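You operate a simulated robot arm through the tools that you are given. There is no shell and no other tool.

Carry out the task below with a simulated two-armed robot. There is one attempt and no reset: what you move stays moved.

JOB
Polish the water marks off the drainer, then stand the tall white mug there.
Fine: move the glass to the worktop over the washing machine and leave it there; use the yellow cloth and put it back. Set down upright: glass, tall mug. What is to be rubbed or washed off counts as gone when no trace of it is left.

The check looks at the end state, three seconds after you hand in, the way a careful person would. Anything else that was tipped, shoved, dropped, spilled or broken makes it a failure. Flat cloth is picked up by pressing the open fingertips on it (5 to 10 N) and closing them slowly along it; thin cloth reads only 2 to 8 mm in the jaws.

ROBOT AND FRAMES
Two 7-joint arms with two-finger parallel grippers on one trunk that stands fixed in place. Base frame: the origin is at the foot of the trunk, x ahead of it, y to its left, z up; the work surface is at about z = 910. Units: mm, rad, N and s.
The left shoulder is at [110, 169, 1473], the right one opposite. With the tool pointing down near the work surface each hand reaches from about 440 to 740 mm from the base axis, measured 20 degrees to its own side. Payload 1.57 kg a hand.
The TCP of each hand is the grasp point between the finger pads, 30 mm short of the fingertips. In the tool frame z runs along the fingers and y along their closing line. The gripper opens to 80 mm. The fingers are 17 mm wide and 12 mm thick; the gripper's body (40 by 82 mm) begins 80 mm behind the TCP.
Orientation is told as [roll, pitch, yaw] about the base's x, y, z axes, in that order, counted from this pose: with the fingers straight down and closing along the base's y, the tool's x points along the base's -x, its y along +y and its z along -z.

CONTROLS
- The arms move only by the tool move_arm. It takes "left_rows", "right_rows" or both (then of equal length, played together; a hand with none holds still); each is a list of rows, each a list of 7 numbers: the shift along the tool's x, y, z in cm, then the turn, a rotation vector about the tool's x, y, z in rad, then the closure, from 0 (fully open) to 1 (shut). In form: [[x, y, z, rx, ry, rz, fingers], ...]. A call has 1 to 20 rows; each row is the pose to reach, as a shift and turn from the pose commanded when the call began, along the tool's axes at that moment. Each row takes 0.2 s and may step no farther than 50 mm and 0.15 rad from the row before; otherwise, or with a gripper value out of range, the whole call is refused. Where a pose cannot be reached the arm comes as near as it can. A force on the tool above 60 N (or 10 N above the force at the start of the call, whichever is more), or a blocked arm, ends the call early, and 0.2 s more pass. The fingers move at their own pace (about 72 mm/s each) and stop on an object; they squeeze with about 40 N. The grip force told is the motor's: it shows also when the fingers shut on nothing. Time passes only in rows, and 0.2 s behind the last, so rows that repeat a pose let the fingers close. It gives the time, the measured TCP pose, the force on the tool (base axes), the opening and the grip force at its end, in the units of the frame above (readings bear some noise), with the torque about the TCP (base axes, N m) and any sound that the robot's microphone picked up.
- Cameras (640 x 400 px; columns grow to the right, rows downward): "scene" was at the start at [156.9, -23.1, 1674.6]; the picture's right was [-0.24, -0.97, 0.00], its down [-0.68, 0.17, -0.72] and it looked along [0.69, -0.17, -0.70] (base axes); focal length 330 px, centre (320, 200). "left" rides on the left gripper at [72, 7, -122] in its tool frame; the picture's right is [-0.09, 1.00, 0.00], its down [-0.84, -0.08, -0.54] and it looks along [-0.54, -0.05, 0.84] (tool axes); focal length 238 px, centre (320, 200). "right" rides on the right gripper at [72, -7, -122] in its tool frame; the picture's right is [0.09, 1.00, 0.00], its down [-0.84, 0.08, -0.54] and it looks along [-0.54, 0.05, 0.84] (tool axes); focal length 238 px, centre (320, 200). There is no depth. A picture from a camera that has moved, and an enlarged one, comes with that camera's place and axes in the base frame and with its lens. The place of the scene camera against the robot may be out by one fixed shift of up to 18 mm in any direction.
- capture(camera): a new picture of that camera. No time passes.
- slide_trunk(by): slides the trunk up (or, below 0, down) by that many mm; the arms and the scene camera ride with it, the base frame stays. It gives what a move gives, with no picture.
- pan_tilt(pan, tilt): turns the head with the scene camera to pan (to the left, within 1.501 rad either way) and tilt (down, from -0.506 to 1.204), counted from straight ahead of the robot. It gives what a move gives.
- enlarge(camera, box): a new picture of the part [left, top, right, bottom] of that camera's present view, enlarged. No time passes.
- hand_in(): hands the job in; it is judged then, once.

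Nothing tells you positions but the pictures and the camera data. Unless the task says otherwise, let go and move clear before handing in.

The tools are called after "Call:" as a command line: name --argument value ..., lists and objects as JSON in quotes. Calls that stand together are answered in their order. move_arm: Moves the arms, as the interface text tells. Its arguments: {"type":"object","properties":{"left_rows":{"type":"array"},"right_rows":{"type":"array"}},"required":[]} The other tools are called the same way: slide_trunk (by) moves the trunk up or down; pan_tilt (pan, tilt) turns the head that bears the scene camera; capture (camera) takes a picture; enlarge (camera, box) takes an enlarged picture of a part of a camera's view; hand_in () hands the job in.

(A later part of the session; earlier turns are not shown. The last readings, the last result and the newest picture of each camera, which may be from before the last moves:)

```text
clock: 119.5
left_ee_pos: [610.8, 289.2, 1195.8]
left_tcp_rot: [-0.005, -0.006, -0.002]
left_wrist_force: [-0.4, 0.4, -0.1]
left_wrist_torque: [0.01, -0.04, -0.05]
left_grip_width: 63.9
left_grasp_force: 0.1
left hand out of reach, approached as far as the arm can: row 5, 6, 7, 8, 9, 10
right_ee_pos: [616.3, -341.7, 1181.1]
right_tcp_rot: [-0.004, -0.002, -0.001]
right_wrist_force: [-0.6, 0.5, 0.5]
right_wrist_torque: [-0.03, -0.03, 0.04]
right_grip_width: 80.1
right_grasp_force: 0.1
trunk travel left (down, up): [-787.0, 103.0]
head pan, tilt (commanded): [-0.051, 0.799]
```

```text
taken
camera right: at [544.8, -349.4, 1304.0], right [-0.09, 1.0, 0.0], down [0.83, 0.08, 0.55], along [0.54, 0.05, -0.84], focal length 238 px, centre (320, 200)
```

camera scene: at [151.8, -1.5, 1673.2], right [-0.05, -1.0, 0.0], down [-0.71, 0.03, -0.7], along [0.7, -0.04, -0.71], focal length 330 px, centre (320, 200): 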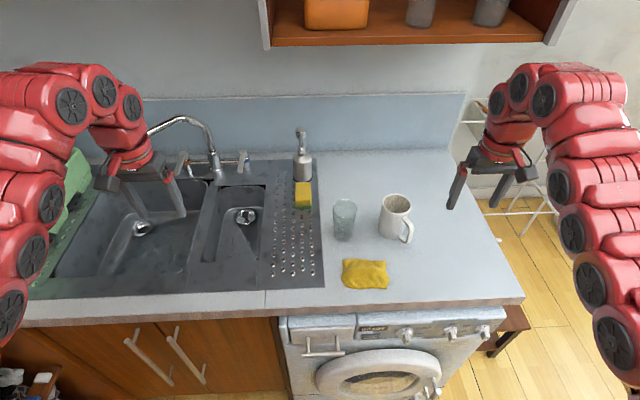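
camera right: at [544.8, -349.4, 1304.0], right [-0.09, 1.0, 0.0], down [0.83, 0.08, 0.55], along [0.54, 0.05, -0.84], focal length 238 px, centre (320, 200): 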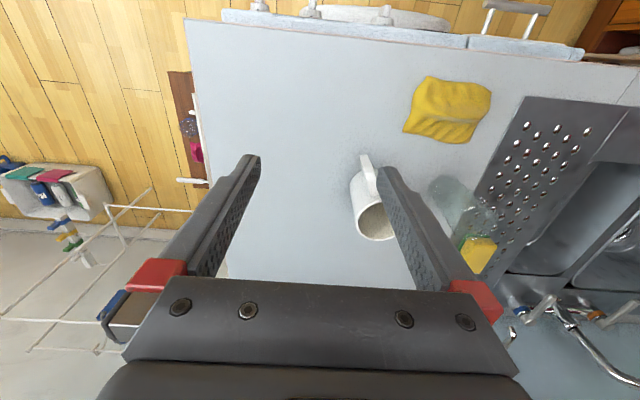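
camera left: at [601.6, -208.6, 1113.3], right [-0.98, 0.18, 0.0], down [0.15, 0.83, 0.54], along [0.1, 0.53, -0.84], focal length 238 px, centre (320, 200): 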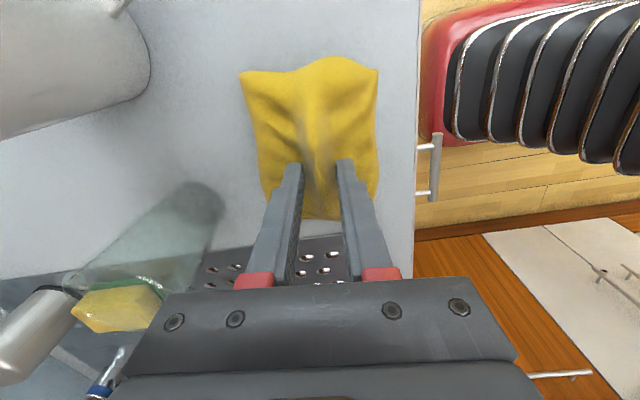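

The worktop now shows cloth back, glass upright, drainer clean, and the left arm out of the way. Next I measure the mug for the right hand.

Call:
enlarge --camera "right" --box '[330, 140, 430, 260]'

Call:
enlarge --camera "scene" --box '[320, 170, 430, 260]'

Call:
enlarge --camera "left" --box '[0, 40, 240, 220]'

```text
3.33 times, centred on (380, 200) of right
camera zoom: at [544.8, -349.4, 1304.0], right [-0.09, 1.0, 0.0], down [0.83, 0.08, 0.55], along [0.54, 0.05, -0.84], focal length 794 px, centre (120, 200)
```

zoom: 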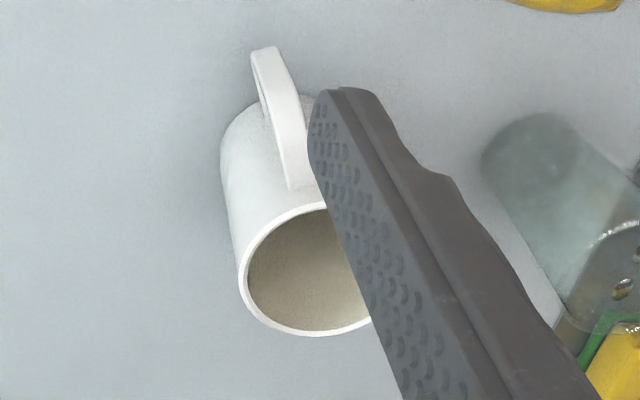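

```text
4.44 times, centred on (375, 215) of scene
camera zoom: at [151.8, -1.5, 1673.2], right [-0.05, -1.0, 0.0], down [-0.71, 0.03, -0.7], along [0.7, -0.04, -0.71], focal length 1468 px, centre (76, 133)
```

zoom: 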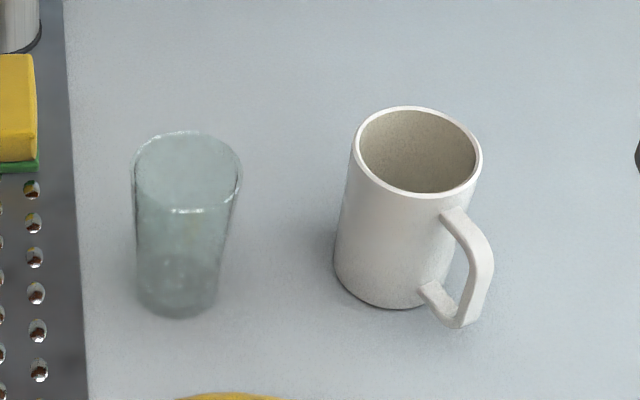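

```text
2.22 times, centred on (120, 130) of left
camera zoom: at [537.9, 296.6, 1318.6], right [0.09, 1.0, 0.0], down [0.83, -0.08, 0.55], along [0.54, -0.05, -0.84], focal length 530 px, centre (764, 356)
```

zoom: 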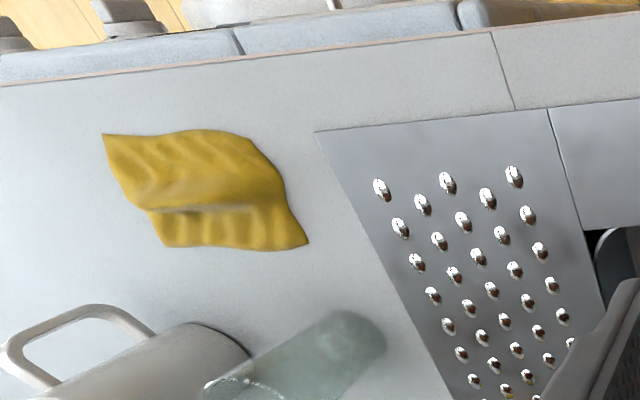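

I'll grip the mug by its -y wall (one finger inside), since its ~79 mm width is too close to the full opening. First I bring the right hand, tilted forward, behind and above the mug for a clear view.

Call:
move_arm --right_rows '[[-0.9, 1.1, 0.8, 0, -0.07, 0, 0], [-1.9, 2.2, 1.7, 0, -0.14, 0, 0], [-2.9, 3.3, 2.6, 0, -0.21, 0, 0], [-3.9, 4.4, 3.6, 0, -0.28, 0, 0], [-4.9, 5.5, 4.7, 0, -0.35, 0, 0], [-5.9, 6.6, 5.8, 0, -0.4, 0, 0], [-5.9, 6.6, 5.8, 0, -0.4, 0, 0]]'

Call:
capture --camera "right"

Call:
capture --camera "scene"

```text
clock: 121.1
left_ee_pos: [614.0, 285.3, 1195.0]
left_tcp_rot: [-0.002, -0.002, 0.0]
left_wrist_force: [0.2, 0.1, -0.6]
left_wrist_torque: [-0.01, 0.0, -0.03]
left_grip_width: 64.1
left_grasp_force: 0.1
right_ee_pos: [680.7, -279.7, 1118.4]
right_tcp_rot: [0.002, -0.401, 0.0]
right_wrist_force: [1.6, -0.2, 0.1]
right_wrist_torque: [0.0, 0.01, 0.01]
right_grip_width: 79.7
right_grasp_force: 0.1
right hand out of reach, approached as far as the arm can: row 2, 3, 4
trunk travel left (down, up): [-787.0, 103.0]
head pan, tilt (commanded): [-0.051, 0.799]
```

```text
taken
camera right: at [566.9, -287.8, 1204.5], right [-0.08, 1.0, -0.04], down [0.56, 0.08, 0.82], along [0.82, 0.05, -0.56], focal length 238 px, centre (320, 200)
```

right: 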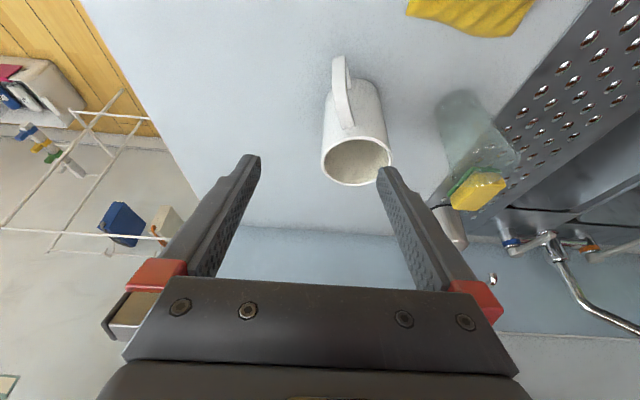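

```text
taken
camera scene: at [157.6, -7.5, 1672.5], right [-0.05, -1.0, 0.0], down [-0.72, 0.04, -0.7], along [0.7, -0.04, -0.72], focal length 330 px, centre (320, 200)
```

scene: 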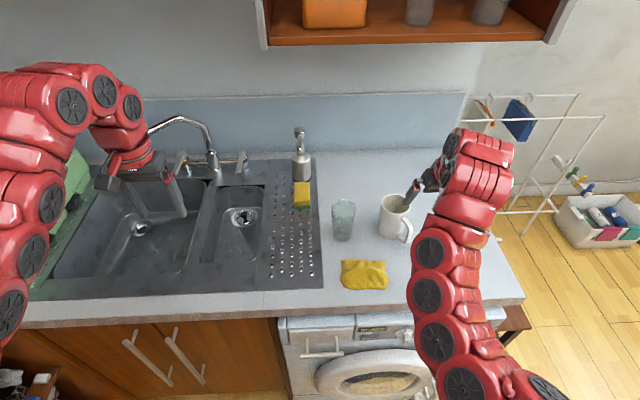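

Call:
enlarge --camera "right" --box '[295, 45, 415, 195]'

Call:
enlarge --camera "scene" --box '[360, 180, 430, 250]'

```text
2.67 times, centred on (355, 120) of right
camera zoom: at [566.9, -287.8, 1204.5], right [-0.08, 1.0, -0.04], down [0.56, 0.08, 0.82], along [0.82, 0.05, -0.56], focal length 636 px, centre (227, 413)
```

zoom: 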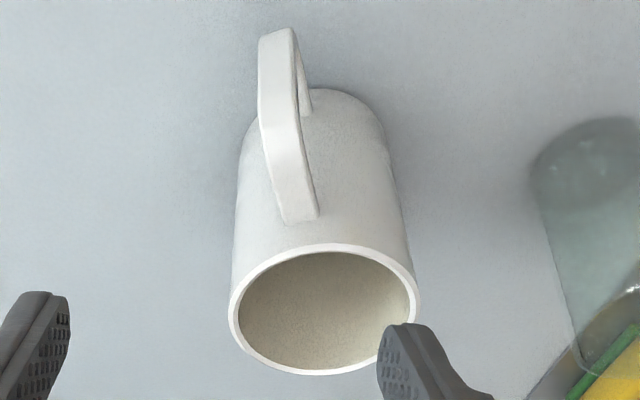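

```text
5.71 times, centred on (395, 215) of scene
camera zoom: at [157.6, -7.5, 1672.5], right [-0.05, -1.0, 0.0], down [-0.72, 0.04, -0.7], along [0.7, -0.04, -0.72], focal length 1888 px, centre (-109, 114)
```

zoom: 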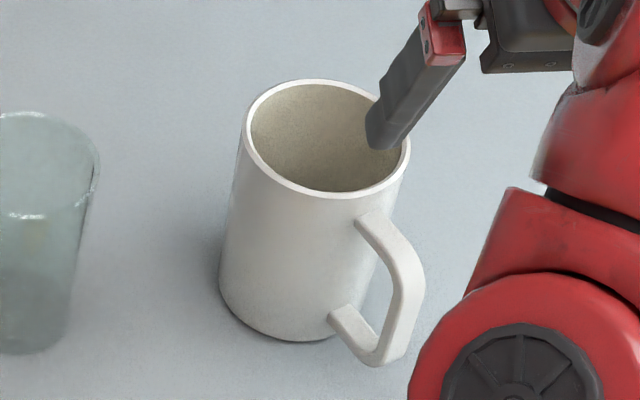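

The mug is at about (751, -239), rim z ≈ 1025, 76 mm wide, handle toward the front right. I'll align the half-open gripper with its -y wall, so that one finger will enter the mug.

Call:
move_arm --right_rows '[[-0.5, 0.2, 0.4, 0, 0, 0, 0.2], [-1.0, 0.35, 0.8, 0, 0, 0, 0.4], [-1.52, 0.47, 1.17, 0, 0, 0, 0.45], [-1.52, 0.47, 1.17, 0, 0, 0, 0.45], [-1.52, 0.47, 1.17, 0, 0, 0, 0.45]]'

Call:
capture --camera "right"

Call:
enlarge --camera "right" --box '[255, 45, 415, 205]'

```text
clock: 122.3
left_ee_pos: [613.4, 284.2, 1194.9]
left_tcp_rot: [-0.003, -0.005, 0.001]
left_wrist_force: [1.3, -0.1, 0.5]
left_wrist_torque: [0.0, 0.0, 0.0]
left_grip_width: 63.9
left_grasp_force: 0.0
right_ee_pos: [699.9, -276.2, 1114.6]
right_tcp_rot: [0.001, -0.399, 0.0]
right_wrist_force: [0.1, 0.4, 0.6]
right_wrist_torque: [0.0, 0.0, 0.04]
right_grip_width: 43.7
right_grasp_force: 0.1
trunk travel left (down, up): [-787.0, 103.0]
head pan, tilt (commanded): [-0.051, 0.799]
```

```text
taken
camera right: at [585.5, -283.6, 1200.3], right [-0.08, 1.0, -0.04], down [0.56, 0.08, 0.83], along [0.82, 0.05, -0.56], focal length 238 px, centre (320, 200)
```

right: 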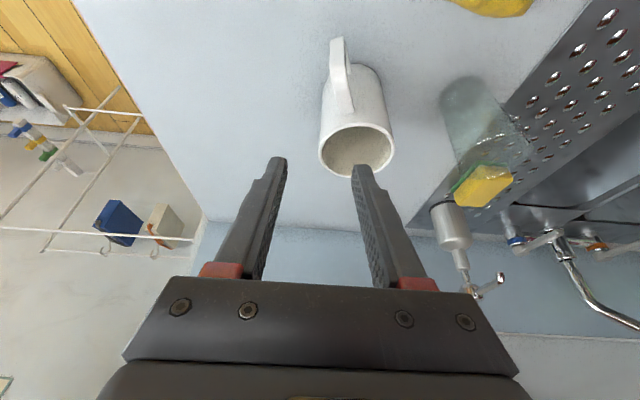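

```text
2.50 times, centred on (335, 125) of right
camera zoom: at [585.5, -283.6, 1200.3], right [-0.08, 1.0, -0.04], down [0.56, 0.08, 0.83], along [0.82, 0.05, -0.56], focal length 596 px, centre (282, 388)
```

zoom: 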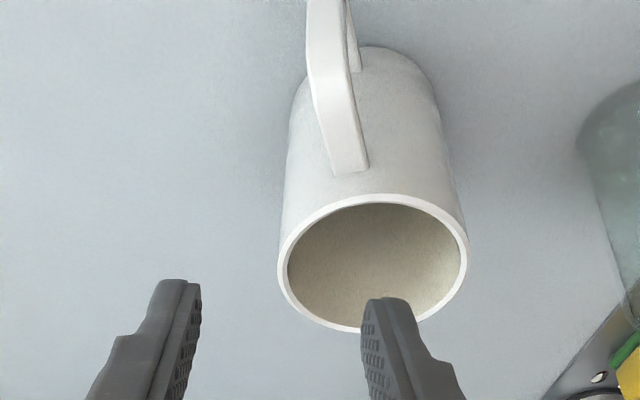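

Alignment is good: inner finger will enter the mug, outer one stays outside. Advancing along the tool axis in stages.

Call:
move_arm --right_rows '[[0, 0.05, 1.5, 0, 0, 0, 0.45], [0, 0.1, 3.0, 0, 0, 0, 0.45], [0, 0.1, 4.5, 0, 0, 0, 0.45], [0, 0.1, 6.0, 0, 0, 0, 0.45], [0, 0.1, 7.5, 0, 0, 0, 0.45], [0, 0.1, 7.5, 0, 0, 0, 0.45]]'

Call:
capture --camera "right"

Call:
enlarge --camera "scene" --box '[360, 170, 440, 260]'

```text
clock: 123.7
left_ee_pos: [614.0, 284.7, 1194.9]
left_tcp_rot: [-0.002, -0.005, 0.0]
left_wrist_force: [0.2, 0.3, -0.3]
left_wrist_torque: [0.01, -0.01, 0.01]
left_grip_width: 63.9
left_grasp_force: 0.1
right_ee_pos: [729.1, -273.5, 1045.9]
right_tcp_rot: [0.0, -0.4, 0.002]
right_wrist_force: [-0.4, -0.5, 0.6]
right_wrist_torque: [0.02, 0.02, 0.04]
right_grip_width: 43.6
right_grasp_force: 0.1
trunk travel left (down, up): [-787.0, 103.0]
head pan, tilt (commanded): [-0.051, 0.799]
```

```text
taken
camera right: at [614.6, -282.0, 1130.9], right [-0.08, 1.0, -0.04], down [0.56, 0.08, 0.83], along [0.82, 0.05, -0.56], focal length 238 px, centre (320, 200)
```

right: 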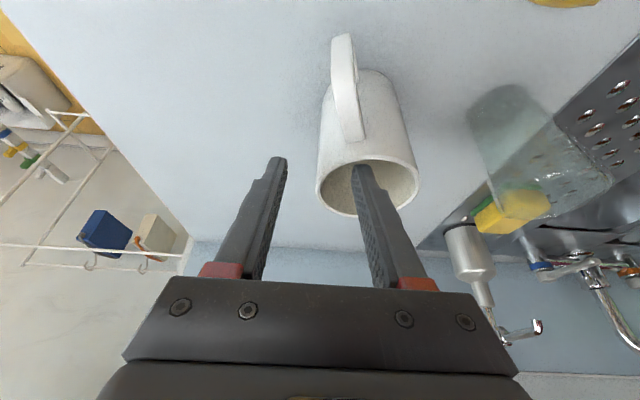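

```text
4.44 times, centred on (400, 215) of scene
camera zoom: at [157.8, -7.2, 1672.5], right [-0.05, -1.0, 0.0], down [-0.72, 0.04, -0.7], along [0.7, -0.04, -0.72], focal length 1468 px, centre (-36, 133)
```

zoom: 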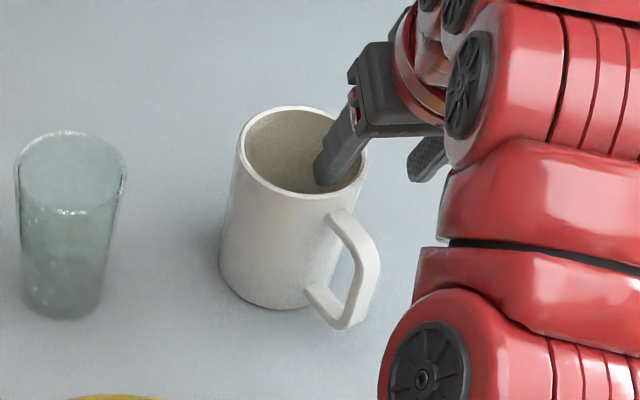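

One finger is entering the mug with good clearance. Advancing the rest of the way.

Call:
move_arm --right_rows '[[0, 0, 1.2, 0, 0, 0, 0.45], [0, 0, 2.4, 0, 0, 0, 0.45], [0, 0, 3.6, 0, 0, 0, 0.45], [0, 0, 4.5, 0, 0, 0, 0.45], [0, 0, 4.5, 0, 0, 0, 0.45]]'

Call:
capture --camera "right"

Call:
enlarge --camera "scene" --box '[360, 170, 440, 260]'

```text
clock: 124.9
left_ee_pos: [613.8, 284.5, 1195.5]
left_tcp_rot: [-0.001, -0.003, -0.001]
left_wrist_force: [0.2, -0.2, -0.3]
left_wrist_torque: [-0.03, -0.01, 0.03]
left_grip_width: 64.1
left_grasp_force: 0.1
right_ee_pos: [746.6, -274.3, 1004.0]
right_tcp_rot: [0.001, -0.399, -0.001]
right_wrist_force: [-0.4, 0.2, 0.5]
right_wrist_torque: [0.01, 0.01, 0.0]
right_grip_width: 44.1
right_grasp_force: 0.1
trunk travel left (down, up): [-787.0, 103.0]
head pan, tilt (commanded): [-0.051, 0.799]
```

```text
taken
camera right: at [632.4, -282.1, 1089.3], right [-0.08, 1.0, -0.04], down [0.56, 0.08, 0.82], along [0.82, 0.05, -0.56], focal length 238 px, centre (320, 200)
```

right: 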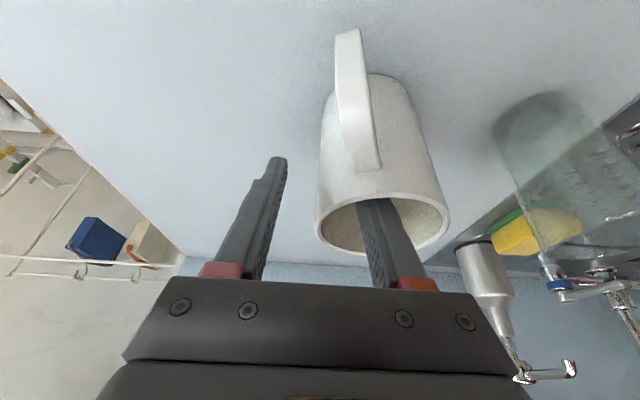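

```text
4.44 times, centred on (400, 215) of scene
camera zoom: at [157.8, -7.2, 1672.5], right [-0.05, -1.0, 0.0], down [-0.72, 0.04, -0.7], along [0.7, -0.04, -0.72], focal length 1468 px, centre (-36, 133)
```

zoom: 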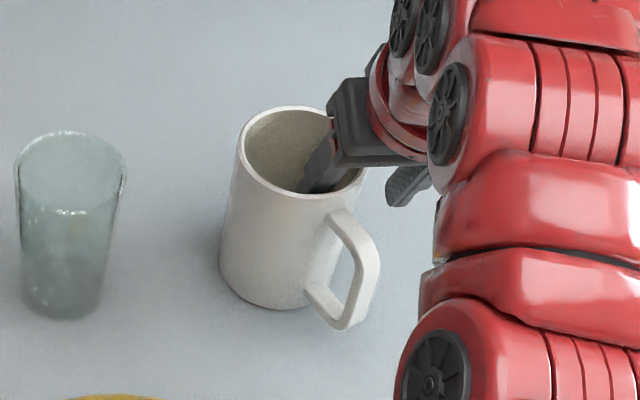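

Both fingers are in position around the wall. Closing slowly on it.

Call:
move_arm --right_rows '[[0, 0, 0, 0, 0, 0, 0.55], [0, 0, 0, 0, 0, 0, 0.65], [0, 0, 0, 0, 0, 0, 0.75], [0, 0, 0, 0, 0, 0, 0.82], [0, 0, 0, 0, 0, 0, 0.87], [0, 0, 0, 0, 0, 0, 0.9], [0, 0, 0, 0, 0, 0, 0.93], [0, 0, 0, 0, 0, 0, 0.96], [0, 0, 0, 0, 0, 0, 1.0], [0, 0, 0, 0, 0, 0, 1.0], [0, 0, 0, 0, 0, 0, 1.0]]'

Call:
capture --camera "right"

Call:
enlarge --camera "scene" --box '[360, 170, 440, 260]'

```text
clock: 127.3
left_ee_pos: [613.3, 286.0, 1194.8]
left_tcp_rot: [-0.002, -0.003, 0.001]
left_wrist_force: [0.2, 0.8, 0.3]
left_wrist_torque: [0.04, 0.05, 0.0]
left_grip_width: 64.0
left_grasp_force: 0.0
right_ee_pos: [744.6, -275.0, 1006.2]
right_tcp_rot: [0.0, -0.403, 0.0]
right_wrist_force: [3.3, 2.7, 9.9]
right_wrist_torque: [0.58, -0.03, -0.12]
right_grip_width: 3.5
right_grasp_force: 24.4
trunk travel left (down, up): [-787.0, 103.0]
head pan, tilt (commanded): [-0.051, 0.799]
```

```text
taken
camera right: at [632.3, -281.5, 1090.3], right [-0.08, 1.0, -0.04], down [0.56, 0.08, 0.83], along [0.83, 0.05, -0.56], focal length 238 px, centre (320, 200)
```

right: 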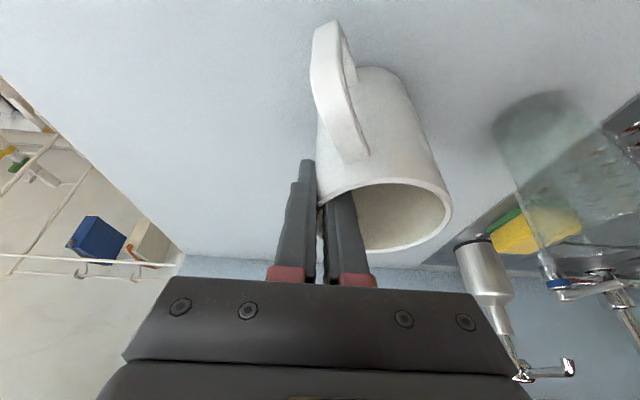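

```text
4.44 times, centred on (400, 215) of scene
camera zoom: at [157.2, -6.4, 1672.7], right [-0.05, -1.0, 0.0], down [-0.72, 0.04, -0.7], along [0.7, -0.04, -0.72], focal length 1468 px, centre (-36, 133)
```

zoom: 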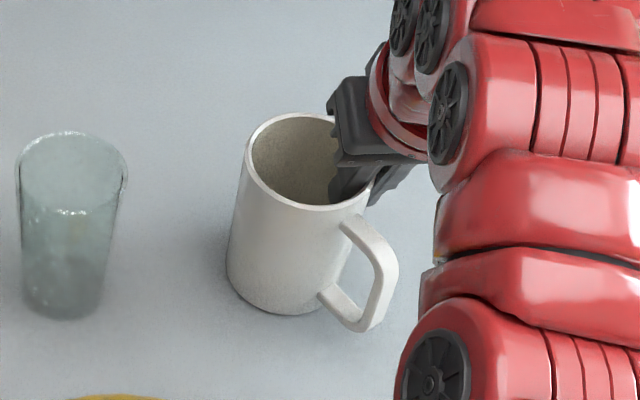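

The wall is gripped (3.5 mm at 24 N), with the mug having turned slightly. I'll lift a little and check that it hangs upright.

Call:
move_arm --right_rows '[[-0.2, 0, -0.46, 0, 0, 0, 1.0], [-0.58, 0, -1.38, 0, 0, 0, 1.0], [-1.17, 0, -2.76, 0, 0, 0, 1.0], [-1.56, 0, -3.68, 0, 0, 0, 1.0], [-1.56, 0, -3.68, 0, 0, 0, 1.0]]'

Call:
capture --camera "right"

Call:
enlarge --camera "scene" --box '[350, 160, 440, 260]'

Call:
capture --camera "left"

```text
clock: 128.5
left_ee_pos: [614.3, 284.7, 1194.8]
left_tcp_rot: [-0.002, -0.001, -0.001]
left_wrist_force: [-0.1, -0.5, 0.7]
left_wrist_torque: [0.0, 0.02, 0.05]
left_grip_width: 64.1
left_grasp_force: 0.0
right_ee_pos: [745.8, -274.7, 1044.7]
right_tcp_rot: [-0.002, -0.4, 0.0]
right_wrist_force: [0.6, -0.2, -3.2]
right_wrist_torque: [-0.09, 0.02, 0.01]
right_grip_width: 3.5
right_grasp_force: 24.7
trunk travel left (down, up): [-787.0, 103.0]
head pan, tilt (commanded): [-0.051, 0.799]
```

```text
taken
camera right: at [632.9, -282.0, 1129.6], right [-0.08, 1.0, -0.04], down [0.56, 0.08, 0.82], along [0.82, 0.05, -0.56], focal length 238 px, centre (320, 200)
```

right: 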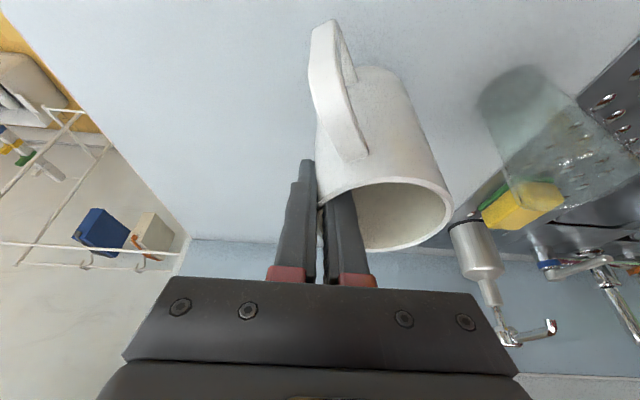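

```text
4.00 times, centred on (395, 210) of scene
camera zoom: at [158.3, -7.4, 1672.4], right [-0.05, -1.0, 0.0], down [-0.72, 0.04, -0.7], along [0.7, -0.04, -0.72], focal length 1322 px, centre (20, 160)
```

zoom: 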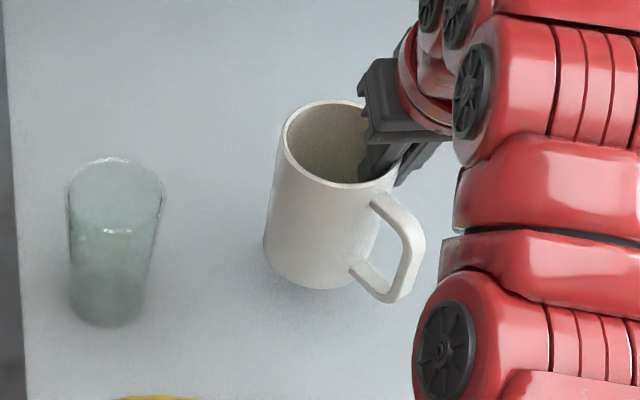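

```text
taken
camera left: at [543.0, 291.3, 1317.2], right [0.09, 1.0, 0.0], down [0.84, -0.08, 0.54], along [0.54, -0.05, -0.84], focal length 238 px, centre (320, 200)
```

left: 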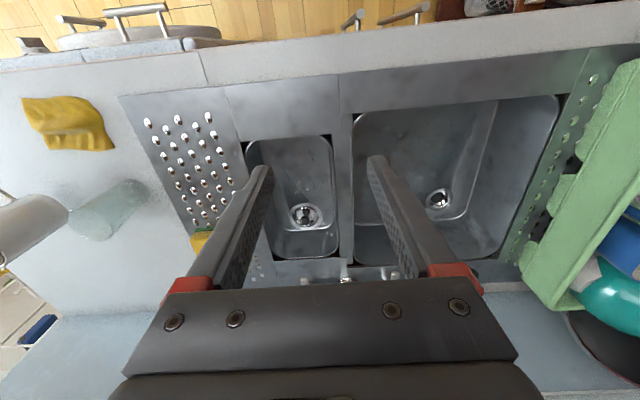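

Call:
enlarge --camera "right" --box '[290, 10, 470, 260]'

```text
1.60 times, centred on (380, 135) of right
camera zoom: at [632.9, -282.0, 1129.6], right [-0.08, 1.0, -0.04], down [0.56, 0.08, 0.82], along [0.82, 0.05, -0.56], focal length 381 px, centre (224, 304)
```

zoom: 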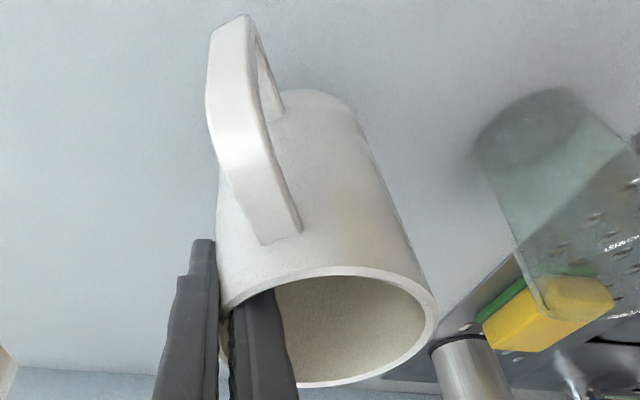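

Call:
enlarge --camera "scene" --box '[382, 178, 432, 240]'

```text
6.45 times, centred on (407, 209) of scene
camera zoom: at [158.3, -7.4, 1672.4], right [-0.05, -1.0, 0.0], down [-0.72, 0.04, -0.7], along [0.7, -0.04, -0.72], focal length 2132 px, centre (-241, 142)
```

zoom: 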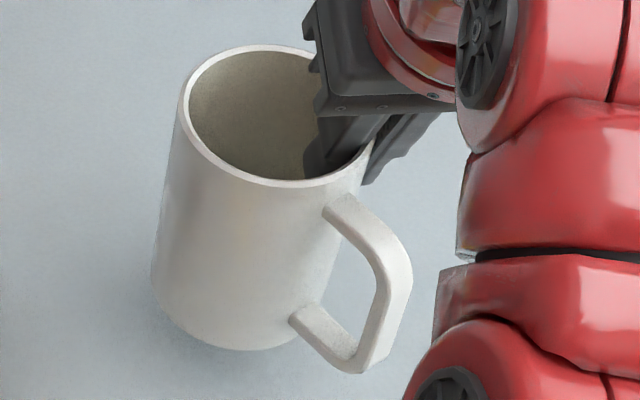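

The mug hangs practically upright. I'll raise it a bit more and pull it back in front of the glass before crossing to the drainer.

Call:
move_arm --right_rows '[[-0.7, 0, -1.66, 0, 0, 0, 1.0], [-1.4, 0, -3.3, 0, 0, 0, 1.0], [-1.75, 0, -4.14, 0, 0, 0, 1.0], [0.1, 0, -4.92, 0, 0, 0, 1.0], [2.2, 0, -5.8, 0, 0, 0, 1.0], [4.3, 0, -6.7, 0, 0, 0, 1.0], [6.2, 0, -7.5, 0, 0, 0, 1.0], [7.9, 0, -8.22, 0, 0, 0, 1.0], [7.9, 0, -8.22, 0, 0, 0, 1.0]]'

Call:
capture --camera "scene"

Call:
capture --camera "right"

```text
clock: 130.5
left_ee_pos: [614.4, 285.7, 1193.8]
left_tcp_rot: [-0.003, -0.001, -0.001]
left_wrist_force: [-0.3, 0.2, 0.2]
left_wrist_torque: [-0.01, 0.0, 0.0]
left_grip_width: 64.2
left_grasp_force: 0.1
right_ee_pos: [639.7, -274.6, 1089.6]
right_tcp_rot: [0.003, -0.397, 0.0]
right_wrist_force: [0.0, 0.5, -2.9]
right_wrist_torque: [-0.13, -0.02, 0.0]
right_grip_width: 3.6
right_grasp_force: 24.3
trunk travel left (down, up): [-787.0, 103.0]
head pan, tilt (commanded): [-0.051, 0.799]
```

```text
taken
camera scene: at [158.8, -7.6, 1672.4], right [-0.05, -1.0, 0.0], down [-0.72, 0.04, -0.7], along [0.7, -0.04, -0.72], focal length 330 px, centre (320, 200)
```

scene: 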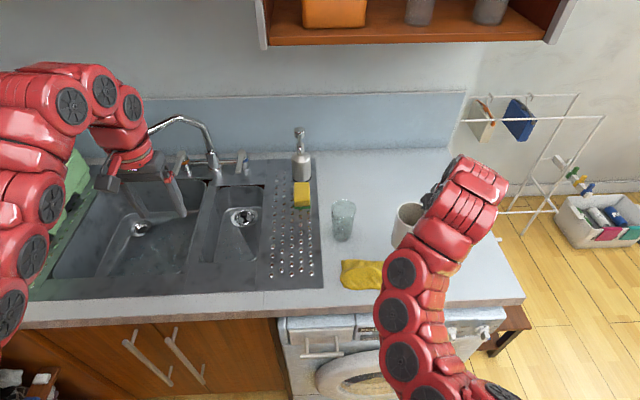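

```text
taken
camera right: at [527.9, -282.3, 1174.7], right [-0.08, 1.0, -0.04], down [0.56, 0.08, 0.82], along [0.82, 0.05, -0.57], focal length 238 px, centre (320, 200)
```

right: 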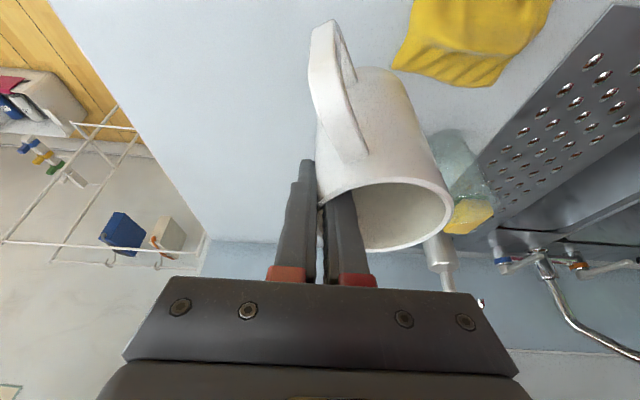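

Clear. Crossing over to the drainer's y, passing in front of the glass and above the cloth.

Call:
move_arm --right_rows '[[0, 2, 0, 0, 0, 0, 1.0], [0, 4.5, 0, 0, 0, 0, 1.0], [0, 7.2, 0, 0, 0, 0, 1.0], [0, 10, 0, 0, 0, 0, 1.0], [0, 13, 0, 0, 0, 0, 1.0], [0, 16, 0, 0, 0, 0, 1.0], [0, 19, 0, 0, 0, 0, 1.0], [0, 22, 0, 0, 0, 0, 1.0], [0, 25, 0, 0, 0, 0, 1.0], [0, 27.5, 0, 0, 0, 0, 1.0], [0, 29.1, 0, 0, 0, 0, 1.0], [0, 29.1, 0, 0, 0, 0, 1.0]]'

Call:
capture --camera "scene"

Call:
capture --camera "right"

Call:
capture --camera "left"

```text
clock: 133.1
left_ee_pos: [615.0, 284.1, 1194.3]
left_tcp_rot: [0.0, -0.002, -0.001]
left_wrist_force: [1.5, -0.3, -0.8]
left_wrist_torque: [-0.03, 0.01, -0.01]
left_grip_width: 63.8
left_grasp_force: 0.1
right_ee_pos: [640.9, 16.1, 1089.3]
right_tcp_rot: [-0.001, -0.399, -0.002]
right_wrist_force: [-0.8, 0.7, -3.7]
right_wrist_torque: [-0.05, 0.0, 0.01]
right_grip_width: 3.7
right_grasp_force: 25.0
trunk travel left (down, up): [-787.0, 103.0]
head pan, tilt (commanded): [-0.051, 0.799]
```

```text
taken
camera scene: at [158.4, -7.5, 1672.4], right [-0.05, -1.0, 0.0], down [-0.72, 0.04, -0.7], along [0.7, -0.04, -0.72], focal length 330 px, centre (320, 200)
```

scene: 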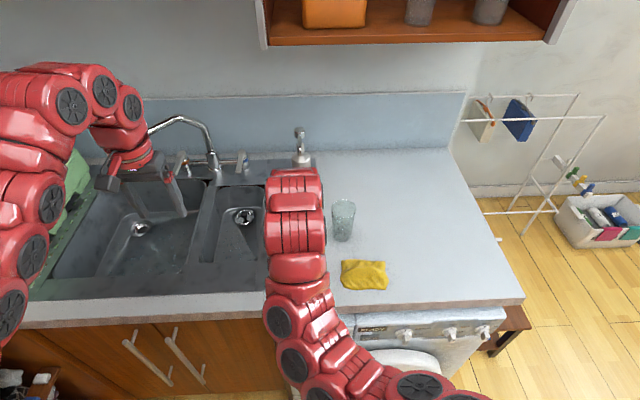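

```text
taken
camera right: at [527.3, 9.4, 1174.3], right [-0.08, 1.0, -0.04], down [0.56, 0.08, 0.82], along [0.82, 0.05, -0.56], focal length 238 px, centre (320, 200)
```

right: 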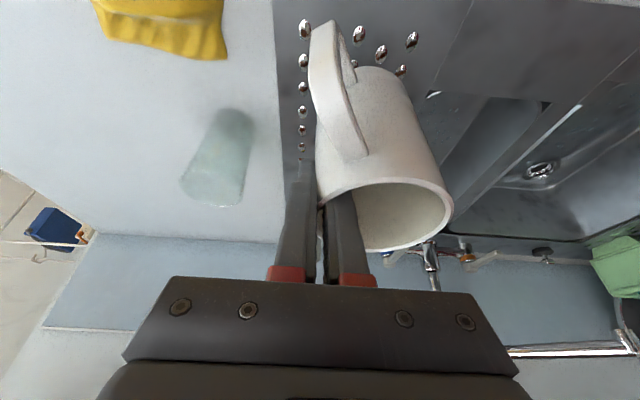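

```text
taken
camera left: at [543.1, 291.2, 1317.2], right [0.09, 1.0, 0.0], down [0.84, -0.08, 0.54], along [0.54, -0.05, -0.84], focal length 238 px, centre (320, 200)
```

left: 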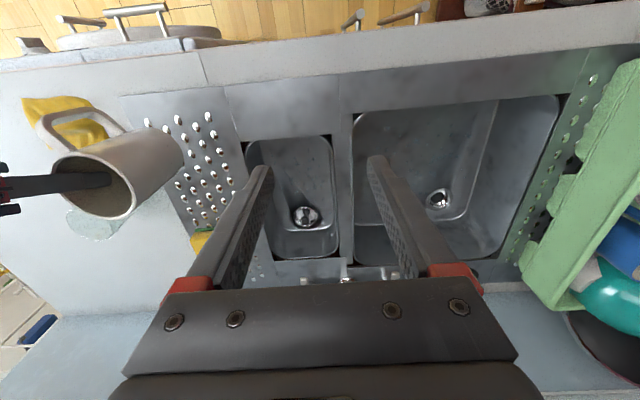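

Call:
enlarge --camera "left" --box '[20, 90, 220, 250]'

Call:
enlarge --camera "right" --box '[280, 10, 460, 260]'

```text
2.50 times, centred on (120, 170) of left
camera zoom: at [543.1, 291.2, 1317.2], right [0.09, 1.0, 0.0], down [0.84, -0.08, 0.54], along [0.54, -0.05, -0.84], focal length 596 px, centre (820, 275)
```

zoom: 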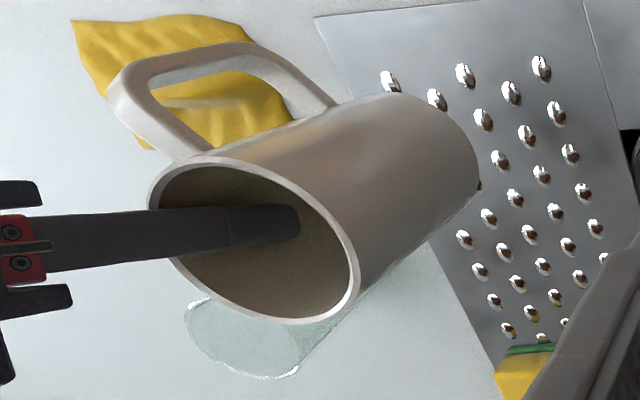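

```text
1.60 times, centred on (370, 135) of right
camera zoom: at [527.3, 9.4, 1174.3], right [-0.08, 1.0, -0.04], down [0.56, 0.08, 0.82], along [0.82, 0.05, -0.56], focal length 381 px, centre (240, 304)
```

zoom: 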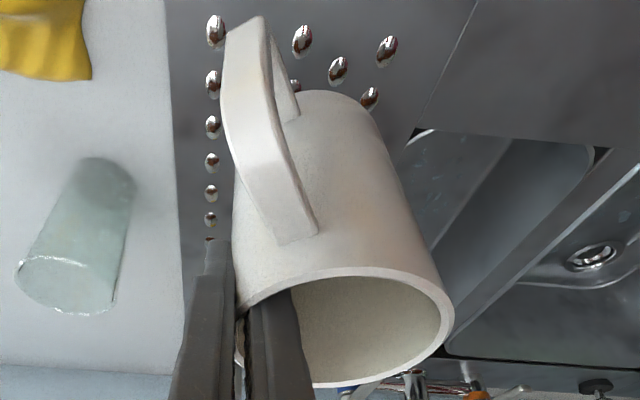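

The mug is upright in the grip. Moving forward over the drainer and lowering to just above it.

Call:
move_arm --right_rows '[[-1.8, 0, 0.76, 0, 0, 0, 1.0], [-3.6, 0, 1.52, 0, 0, 0, 1.0], [-5.4, 0, 2.28, 0, 0, 0, 1.0], [-7.2, 0, 3.04, 0, 0, 0, 1.0], [-8.84, 0, 3.73, 0, 0, 0, 1.0], [-8.84, 0, 3.73, 0, 0, 0, 1.0]]'

Call:
capture --camera "right"

Call:
capture --camera "left"

```text
clock: 134.5
left_ee_pos: [615.0, 285.6, 1194.1]
left_tcp_rot: [-0.002, -0.001, 0.001]
left_wrist_force: [-0.2, -0.1, 0.1]
left_wrist_torque: [0.0, 0.0, -0.02]
left_grip_width: 63.9
left_grasp_force: 0.0
right_ee_pos: [737.7, 16.4, 1088.9]
right_tcp_rot: [0.0, -0.402, -0.001]
right_wrist_force: [1.3, 0.0, -3.7]
right_wrist_torque: [-0.1, -0.01, 0.02]
right_grip_width: 3.6
right_grasp_force: 24.3
trunk travel left (down, up): [-787.0, 103.0]
head pan, tilt (commanded): [-0.051, 0.799]
```

```text
taken
camera right: at [624.3, 9.3, 1174.3], right [-0.08, 1.0, -0.04], down [0.56, 0.08, 0.82], along [0.82, 0.05, -0.56], focal length 238 px, centre (320, 200)
```

right: 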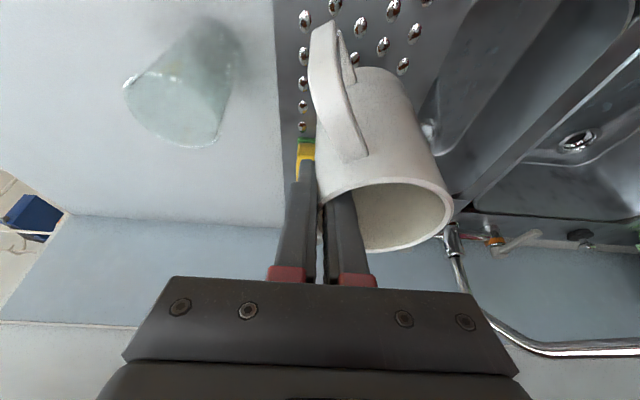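

```text
taken
camera left: at [542.9, 291.6, 1317.2], right [0.09, 1.0, 0.0], down [0.84, -0.08, 0.54], along [0.54, -0.05, -0.84], focal length 238 px, centre (320, 200)
```

left: 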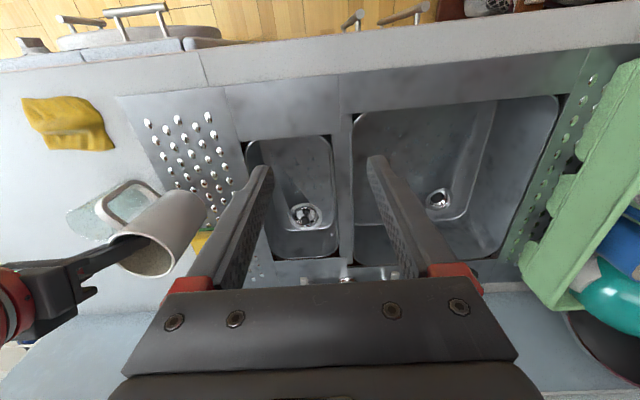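

Call:
move_arm --right_rows '[[0.58, 0, 1.38, 0, 0, 0, 1.0], [1.17, 0, 2.76, 0, 0, 0, 1.0], [1.75, 0, 4.14, 0, 0, 0, 1.0], [2.26, 0, 5.34, 0, 0, 0, 1.0], [2.6, 0, 6.17, 0, 0, 0, 1.0], [2.6, 0, 6.17, 0, 0, 0, 1.0]]'

Call:
enlarge --camera "left" --box '[60, 100, 260, 280]'

Call:
enlarge --camera "right" --box '[250, 10, 470, 260]'

```text
clock: 135.9
left_ee_pos: [614.9, 284.1, 1193.6]
left_tcp_rot: [-0.001, -0.001, 0.0]
left_wrist_force: [0.3, -0.5, -0.7]
left_wrist_torque: [0.01, -0.06, 0.02]
left_grip_width: 63.9
left_grasp_force: 0.0
right_ee_pos: [737.7, 17.7, 1022.5]
right_tcp_rot: [0.0, -0.401, -0.002]
right_wrist_force: [0.4, 0.3, -2.4]
right_wrist_torque: [-0.1, -0.01, -0.01]
right_grip_width: 3.5
right_grasp_force: 24.2
trunk travel left (down, up): [-787.0, 103.0]
head pan, tilt (commanded): [-0.051, 0.799]
```

```text
2.22 times, centred on (160, 190) of left
camera zoom: at [543.2, 291.5, 1317.1], right [0.09, 1.0, 0.0], down [0.84, -0.08, 0.54], along [0.54, -0.05, -0.84], focal length 530 px, centre (676, 222)
```

zoom: 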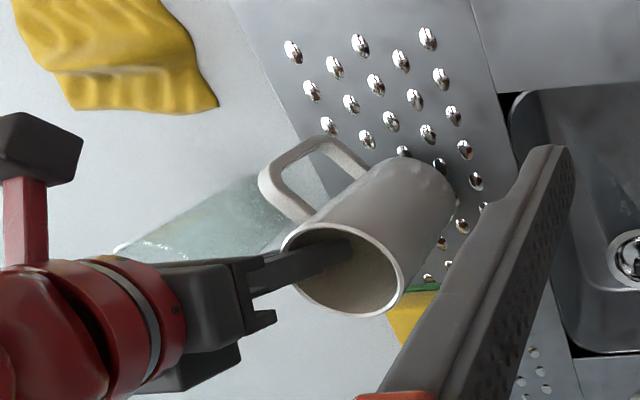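

```text
1.60 times, centred on (360, 135) of right
camera zoom: at [624.3, 9.2, 1107.4], right [-0.08, 1.0, -0.04], down [0.56, 0.08, 0.83], along [0.82, 0.05, -0.56], focal length 381 px, centre (256, 304)
```

zoom: 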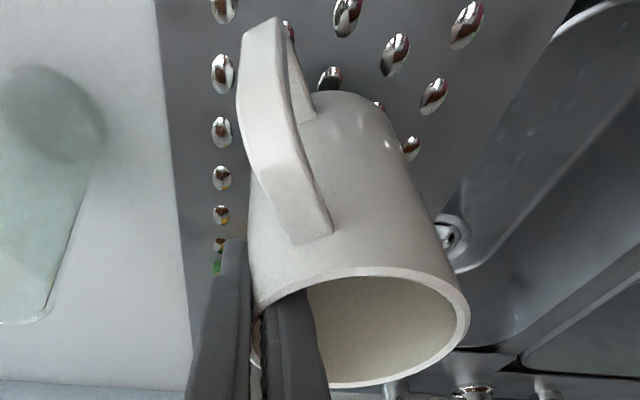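

Just above the drainer. Lowering in small steps until contact.

Call:
move_arm --right_rows '[[0.12, 0, 0.28, 0, 0, 0, 1.0], [0.23, 0, 0.55, 0, 0, 0, 1.0], [0.31, 0, 0.74, 0, 0, 0, 1.0], [0.31, 0, 0.74, 0, 0, 0, 1.0]]'

```text
clock: 136.9
left_ee_pos: [614.3, 285.1, 1194.4]
left_tcp_rot: [-0.003, -0.001, 0.0]
left_wrist_force: [-0.3, 0.2, 0.7]
left_wrist_torque: [-0.03, 0.02, 0.03]
left_grip_width: 64.1
left_grasp_force: 0.0
right_ee_pos: [737.5, 16.9, 1014.1]
right_tcp_rot: [0.0, -0.4, 0.0]
right_wrist_force: [0.8, 0.0, -2.6]
right_wrist_torque: [-0.03, -0.03, 0.01]
right_grip_width: 3.2
right_grasp_force: 24.6
trunk travel left (down, up): [-787.0, 103.0]
head pan, tilt (commanded): [-0.051, 0.799]
```

Call:
move_arm --right_rows '[[0.04, 0, 0.092, 0, 0, 0, 1.0], [0.078, 0, 0.184, 0, 0, 0, 1.0], [0.078, 0, 0.184, 0, 0, 0, 1.0]]'

```text
clock: 137.7
left_ee_pos: [615.4, 285.2, 1193.8]
left_tcp_rot: [-0.001, -0.002, -0.001]
left_wrist_force: [-0.3, 0.3, 0.6]
left_wrist_torque: [0.01, 0.04, 0.02]
left_grip_width: 63.9
left_grasp_force: 0.1
right_ee_pos: [737.4, 16.9, 1013.2]
right_tcp_rot: [0.0, -0.4, -0.001]
right_wrist_force: [0.0, -0.5, -2.7]
right_wrist_torque: [-0.08, 0.02, -0.02]
right_grip_width: 3.3
right_grasp_force: 24.3
trunk travel left (down, up): [-787.0, 103.0]
head pan, tilt (commanded): [-0.051, 0.799]
```

Call:
move_arm --right_rows '[[0.04, 0, 0.092, 0, 0, 0, 1.0], [0.078, 0, 0.184, 0, 0, 0, 1.0], [0.078, 0, 0.184, 0, 0, 0, 1.0]]'

```text
clock: 138.5
left_ee_pos: [615.0, 285.0, 1194.4]
left_tcp_rot: [-0.003, -0.003, 0.0]
left_wrist_force: [-0.1, -0.3, -0.5]
left_wrist_torque: [0.02, 0.03, 0.01]
left_grip_width: 63.9
left_grasp_force: 0.0
right_ee_pos: [738.2, 17.2, 1010.4]
right_tcp_rot: [0.001, -0.4, 0.0]
right_wrist_force: [0.2, 0.0, -3.4]
right_wrist_torque: [-0.09, -0.02, 0.02]
right_grip_width: 3.6
right_grasp_force: 24.6
trunk travel left (down, up): [-787.0, 103.0]
head pan, tilt (commanded): [-0.051, 0.799]
```

Call:
move_arm --right_rows '[[0.04, 0, 0.092, 0, 0, 0, 1.0], [0.078, 0, 0.184, 0, 0, 0, 1.0], [0.078, 0, 0.184, 0, 0, 0, 1.0]]'

```text
clock: 139.3
left_ee_pos: [615.2, 284.8, 1194.2]
left_tcp_rot: [-0.001, -0.003, -0.001]
left_wrist_force: [-0.3, 0.4, 0.0]
left_wrist_torque: [-0.01, 0.01, -0.01]
left_grip_width: 64.2
left_grasp_force: 0.0
right_ee_pos: [737.9, 16.5, 1008.1]
right_tcp_rot: [0.0, -0.402, -0.001]
right_wrist_force: [0.7, -1.2, 0.6]
right_wrist_torque: [0.05, 0.03, 0.01]
right_grip_width: 3.8
right_grasp_force: 24.8
trunk travel left (down, up): [-787.0, 103.0]
head pan, tilt (commanded): [-0.051, 0.799]
```

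Contact beginning (weight carried by the drainer). One more millimetre to seat it.

Call:
move_arm --right_rows '[[0.039, 0, 0.092, 0, 0, 0, 1.0], [0.039, 0, 0.092, 0, 0, 0, 1.0]]'

Call:
enlarge --camera "left" --box '[60, 100, 260, 280]'

Call:
enlarge --camera "right" --box '[250, 10, 470, 260]'

```text
clock: 139.9
left_ee_pos: [612.5, 284.8, 1195.1]
left_tcp_rot: [-0.003, -0.004, 0.0]
left_wrist_force: [-1.1, -0.1, 1.2]
left_wrist_torque: [0.0, 0.04, 0.01]
left_grip_width: 63.9
left_grasp_force: 0.1
right_ee_pos: [737.6, 16.7, 1008.4]
right_tcp_rot: [0.0, -0.402, -0.003]
right_wrist_force: [2.1, -1.8, 6.3]
right_wrist_torque: [0.19, 0.09, -0.02]
right_grip_width: 3.5
right_grasp_force: 24.5
trunk travel left (down, up): [-787.0, 103.0]
head pan, tilt (commanded): [-0.051, 0.799]
```

```text
2.22 times, centred on (160, 190) of left
camera zoom: at [542.2, 291.1, 1317.8], right [0.09, 1.0, 0.0], down [0.83, -0.08, 0.54], along [0.54, -0.05, -0.84], focal length 530 px, centre (676, 222)
```

zoom: 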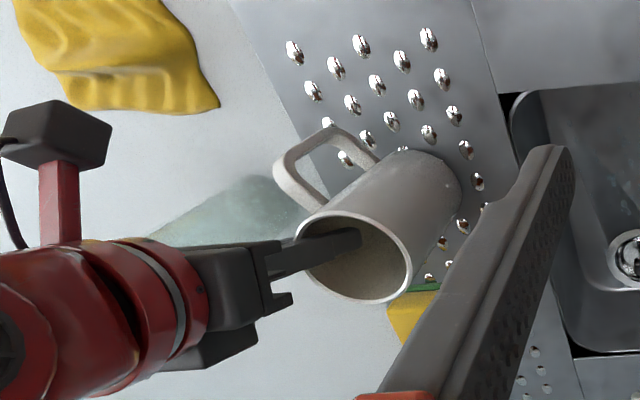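

```text
1.60 times, centred on (360, 135) of right
camera zoom: at [623.6, 8.9, 1093.6], right [-0.08, 1.0, -0.04], down [0.56, 0.08, 0.83], along [0.83, 0.05, -0.56], focal length 381 px, centre (256, 304)
```

zoom: 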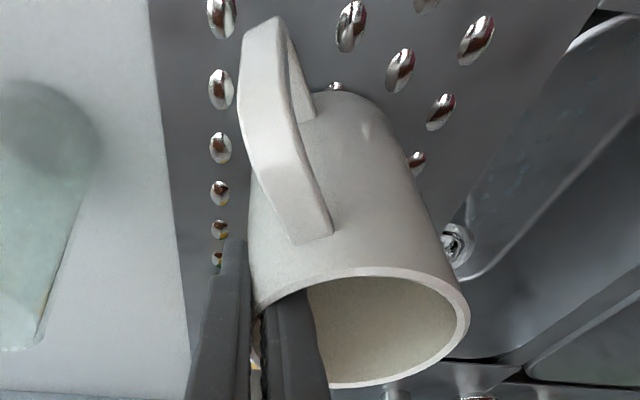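

The mug is seated on the drainer (about 10 N contact). Releasing slowly.

Call:
move_arm --right_rows '[[0, 0, 0, 0, 0, 0, 0.93], [0, 0, 0, 0, 0, 0, 0.88], [0, 0, 0, 0, 0, 0, 0.8], [0, 0, 0, 0, 0, 0, 0.7], [0, 0, 0, 0, 0, 0, 0.6], [0, 0, 0, 0, 0, 0, 0.5], [0, 0, 0, 0, 0, 0, 0.48], [0, 0, 0, 0, 0, 0, 0.48]]'

Call:
enlarge --camera "left" --box '[60, 100, 260, 280]'

Call:
capture --camera "right"

```text
clock: 141.7
left_ee_pos: [614.7, 285.6, 1194.6]
left_tcp_rot: [-0.001, -0.002, 0.0]
left_wrist_force: [-0.5, -0.4, 0.0]
left_wrist_torque: [0.0, 0.0, 0.01]
left_grip_width: 64.1
left_grasp_force: 0.0
right_ee_pos: [737.3, 16.9, 1007.5]
right_tcp_rot: [-0.001, -0.4, 0.0]
right_wrist_force: [-0.4, 0.0, 0.0]
right_wrist_torque: [0.0, 0.04, -0.03]
right_grip_width: 41.7
right_grasp_force: 0.1
trunk travel left (down, up): [-787.0, 103.0]
head pan, tilt (commanded): [-0.051, 0.799]
```

```text
2.22 times, centred on (160, 190) of left
camera zoom: at [542.8, 291.5, 1317.3], right [0.09, 1.0, 0.0], down [0.84, -0.08, 0.54], along [0.54, -0.05, -0.84], focal length 530 px, centre (676, 222)
```

zoom: 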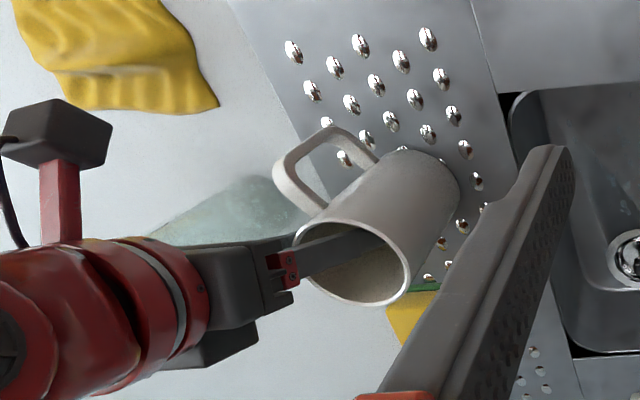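

```text
taken
camera right: at [623.9, 9.2, 1092.7], right [-0.08, 1.0, -0.04], down [0.56, 0.08, 0.83], along [0.82, 0.05, -0.56], focal length 238 px, centre (320, 200)
```

right: 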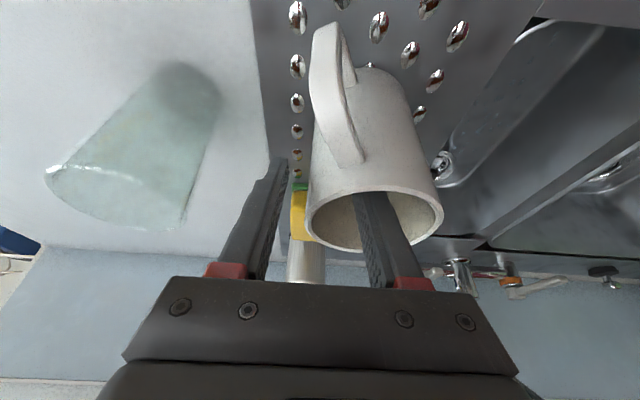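

The mug stands free. Backing the right hand out along its axis.

Call:
move_arm --right_rows '[[0, 0, -0.8, 0, 0, 0, 0.48], [0, 0, -2, 0, 0, 0, 0.48], [0, 0, -3.5, 0, 0, 0, 0.48], [0, 0, -5, 0, 0, 0, 0.48], [0, 0, -6.5, 0, 0, 0, 0.48], [0, 0, -8, 0, 0, 0, 0.48], [0, 0, -10, 0, 0, 0, 0.48], [0, 0, -12, 0, 0, 0, 0.48], [0, 0, -14, 0, 0, 0, 0.48], [0, 0, -14, 0, 0, 0, 0.48]]'

Call:
capture --camera "right"

Call:
capture --camera "left"

```text
clock: 143.9
left_ee_pos: [614.0, 284.8, 1194.6]
left_tcp_rot: [-0.003, -0.001, -0.001]
left_wrist_force: [0.5, -0.1, 0.8]
left_wrist_torque: [-0.02, -0.01, 0.01]
left_grip_width: 64.2
left_grasp_force: 0.1
right_ee_pos: [683.4, 15.8, 1136.0]
right_tcp_rot: [0.002, -0.402, -0.002]
right_wrist_force: [-0.4, -0.6, -0.3]
right_wrist_torque: [0.0, -0.05, -0.01]
right_grip_width: 41.5
right_grasp_force: 0.0
trunk travel left (down, up): [-787.0, 103.0]
head pan, tilt (commanded): [-0.051, 0.799]
```

```text
taken
camera right: at [569.4, 9.2, 1221.9], right [-0.08, 1.0, -0.04], down [0.56, 0.08, 0.83], along [0.82, 0.05, -0.56], focal length 238 px, centre (320, 200)
```

right: 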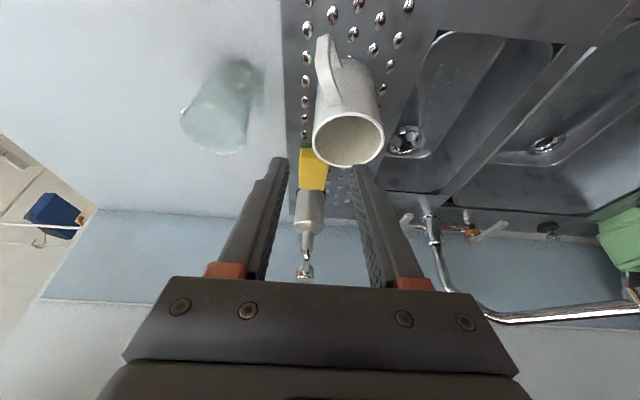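

```text
taken
camera left: at [543.0, 291.5, 1317.1], right [0.09, 1.0, 0.0], down [0.84, -0.08, 0.54], along [0.54, -0.05, -0.84], focal length 238 px, centre (320, 200)
```

left: 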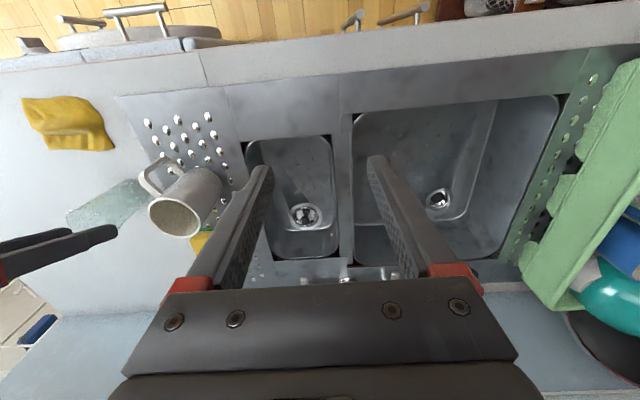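

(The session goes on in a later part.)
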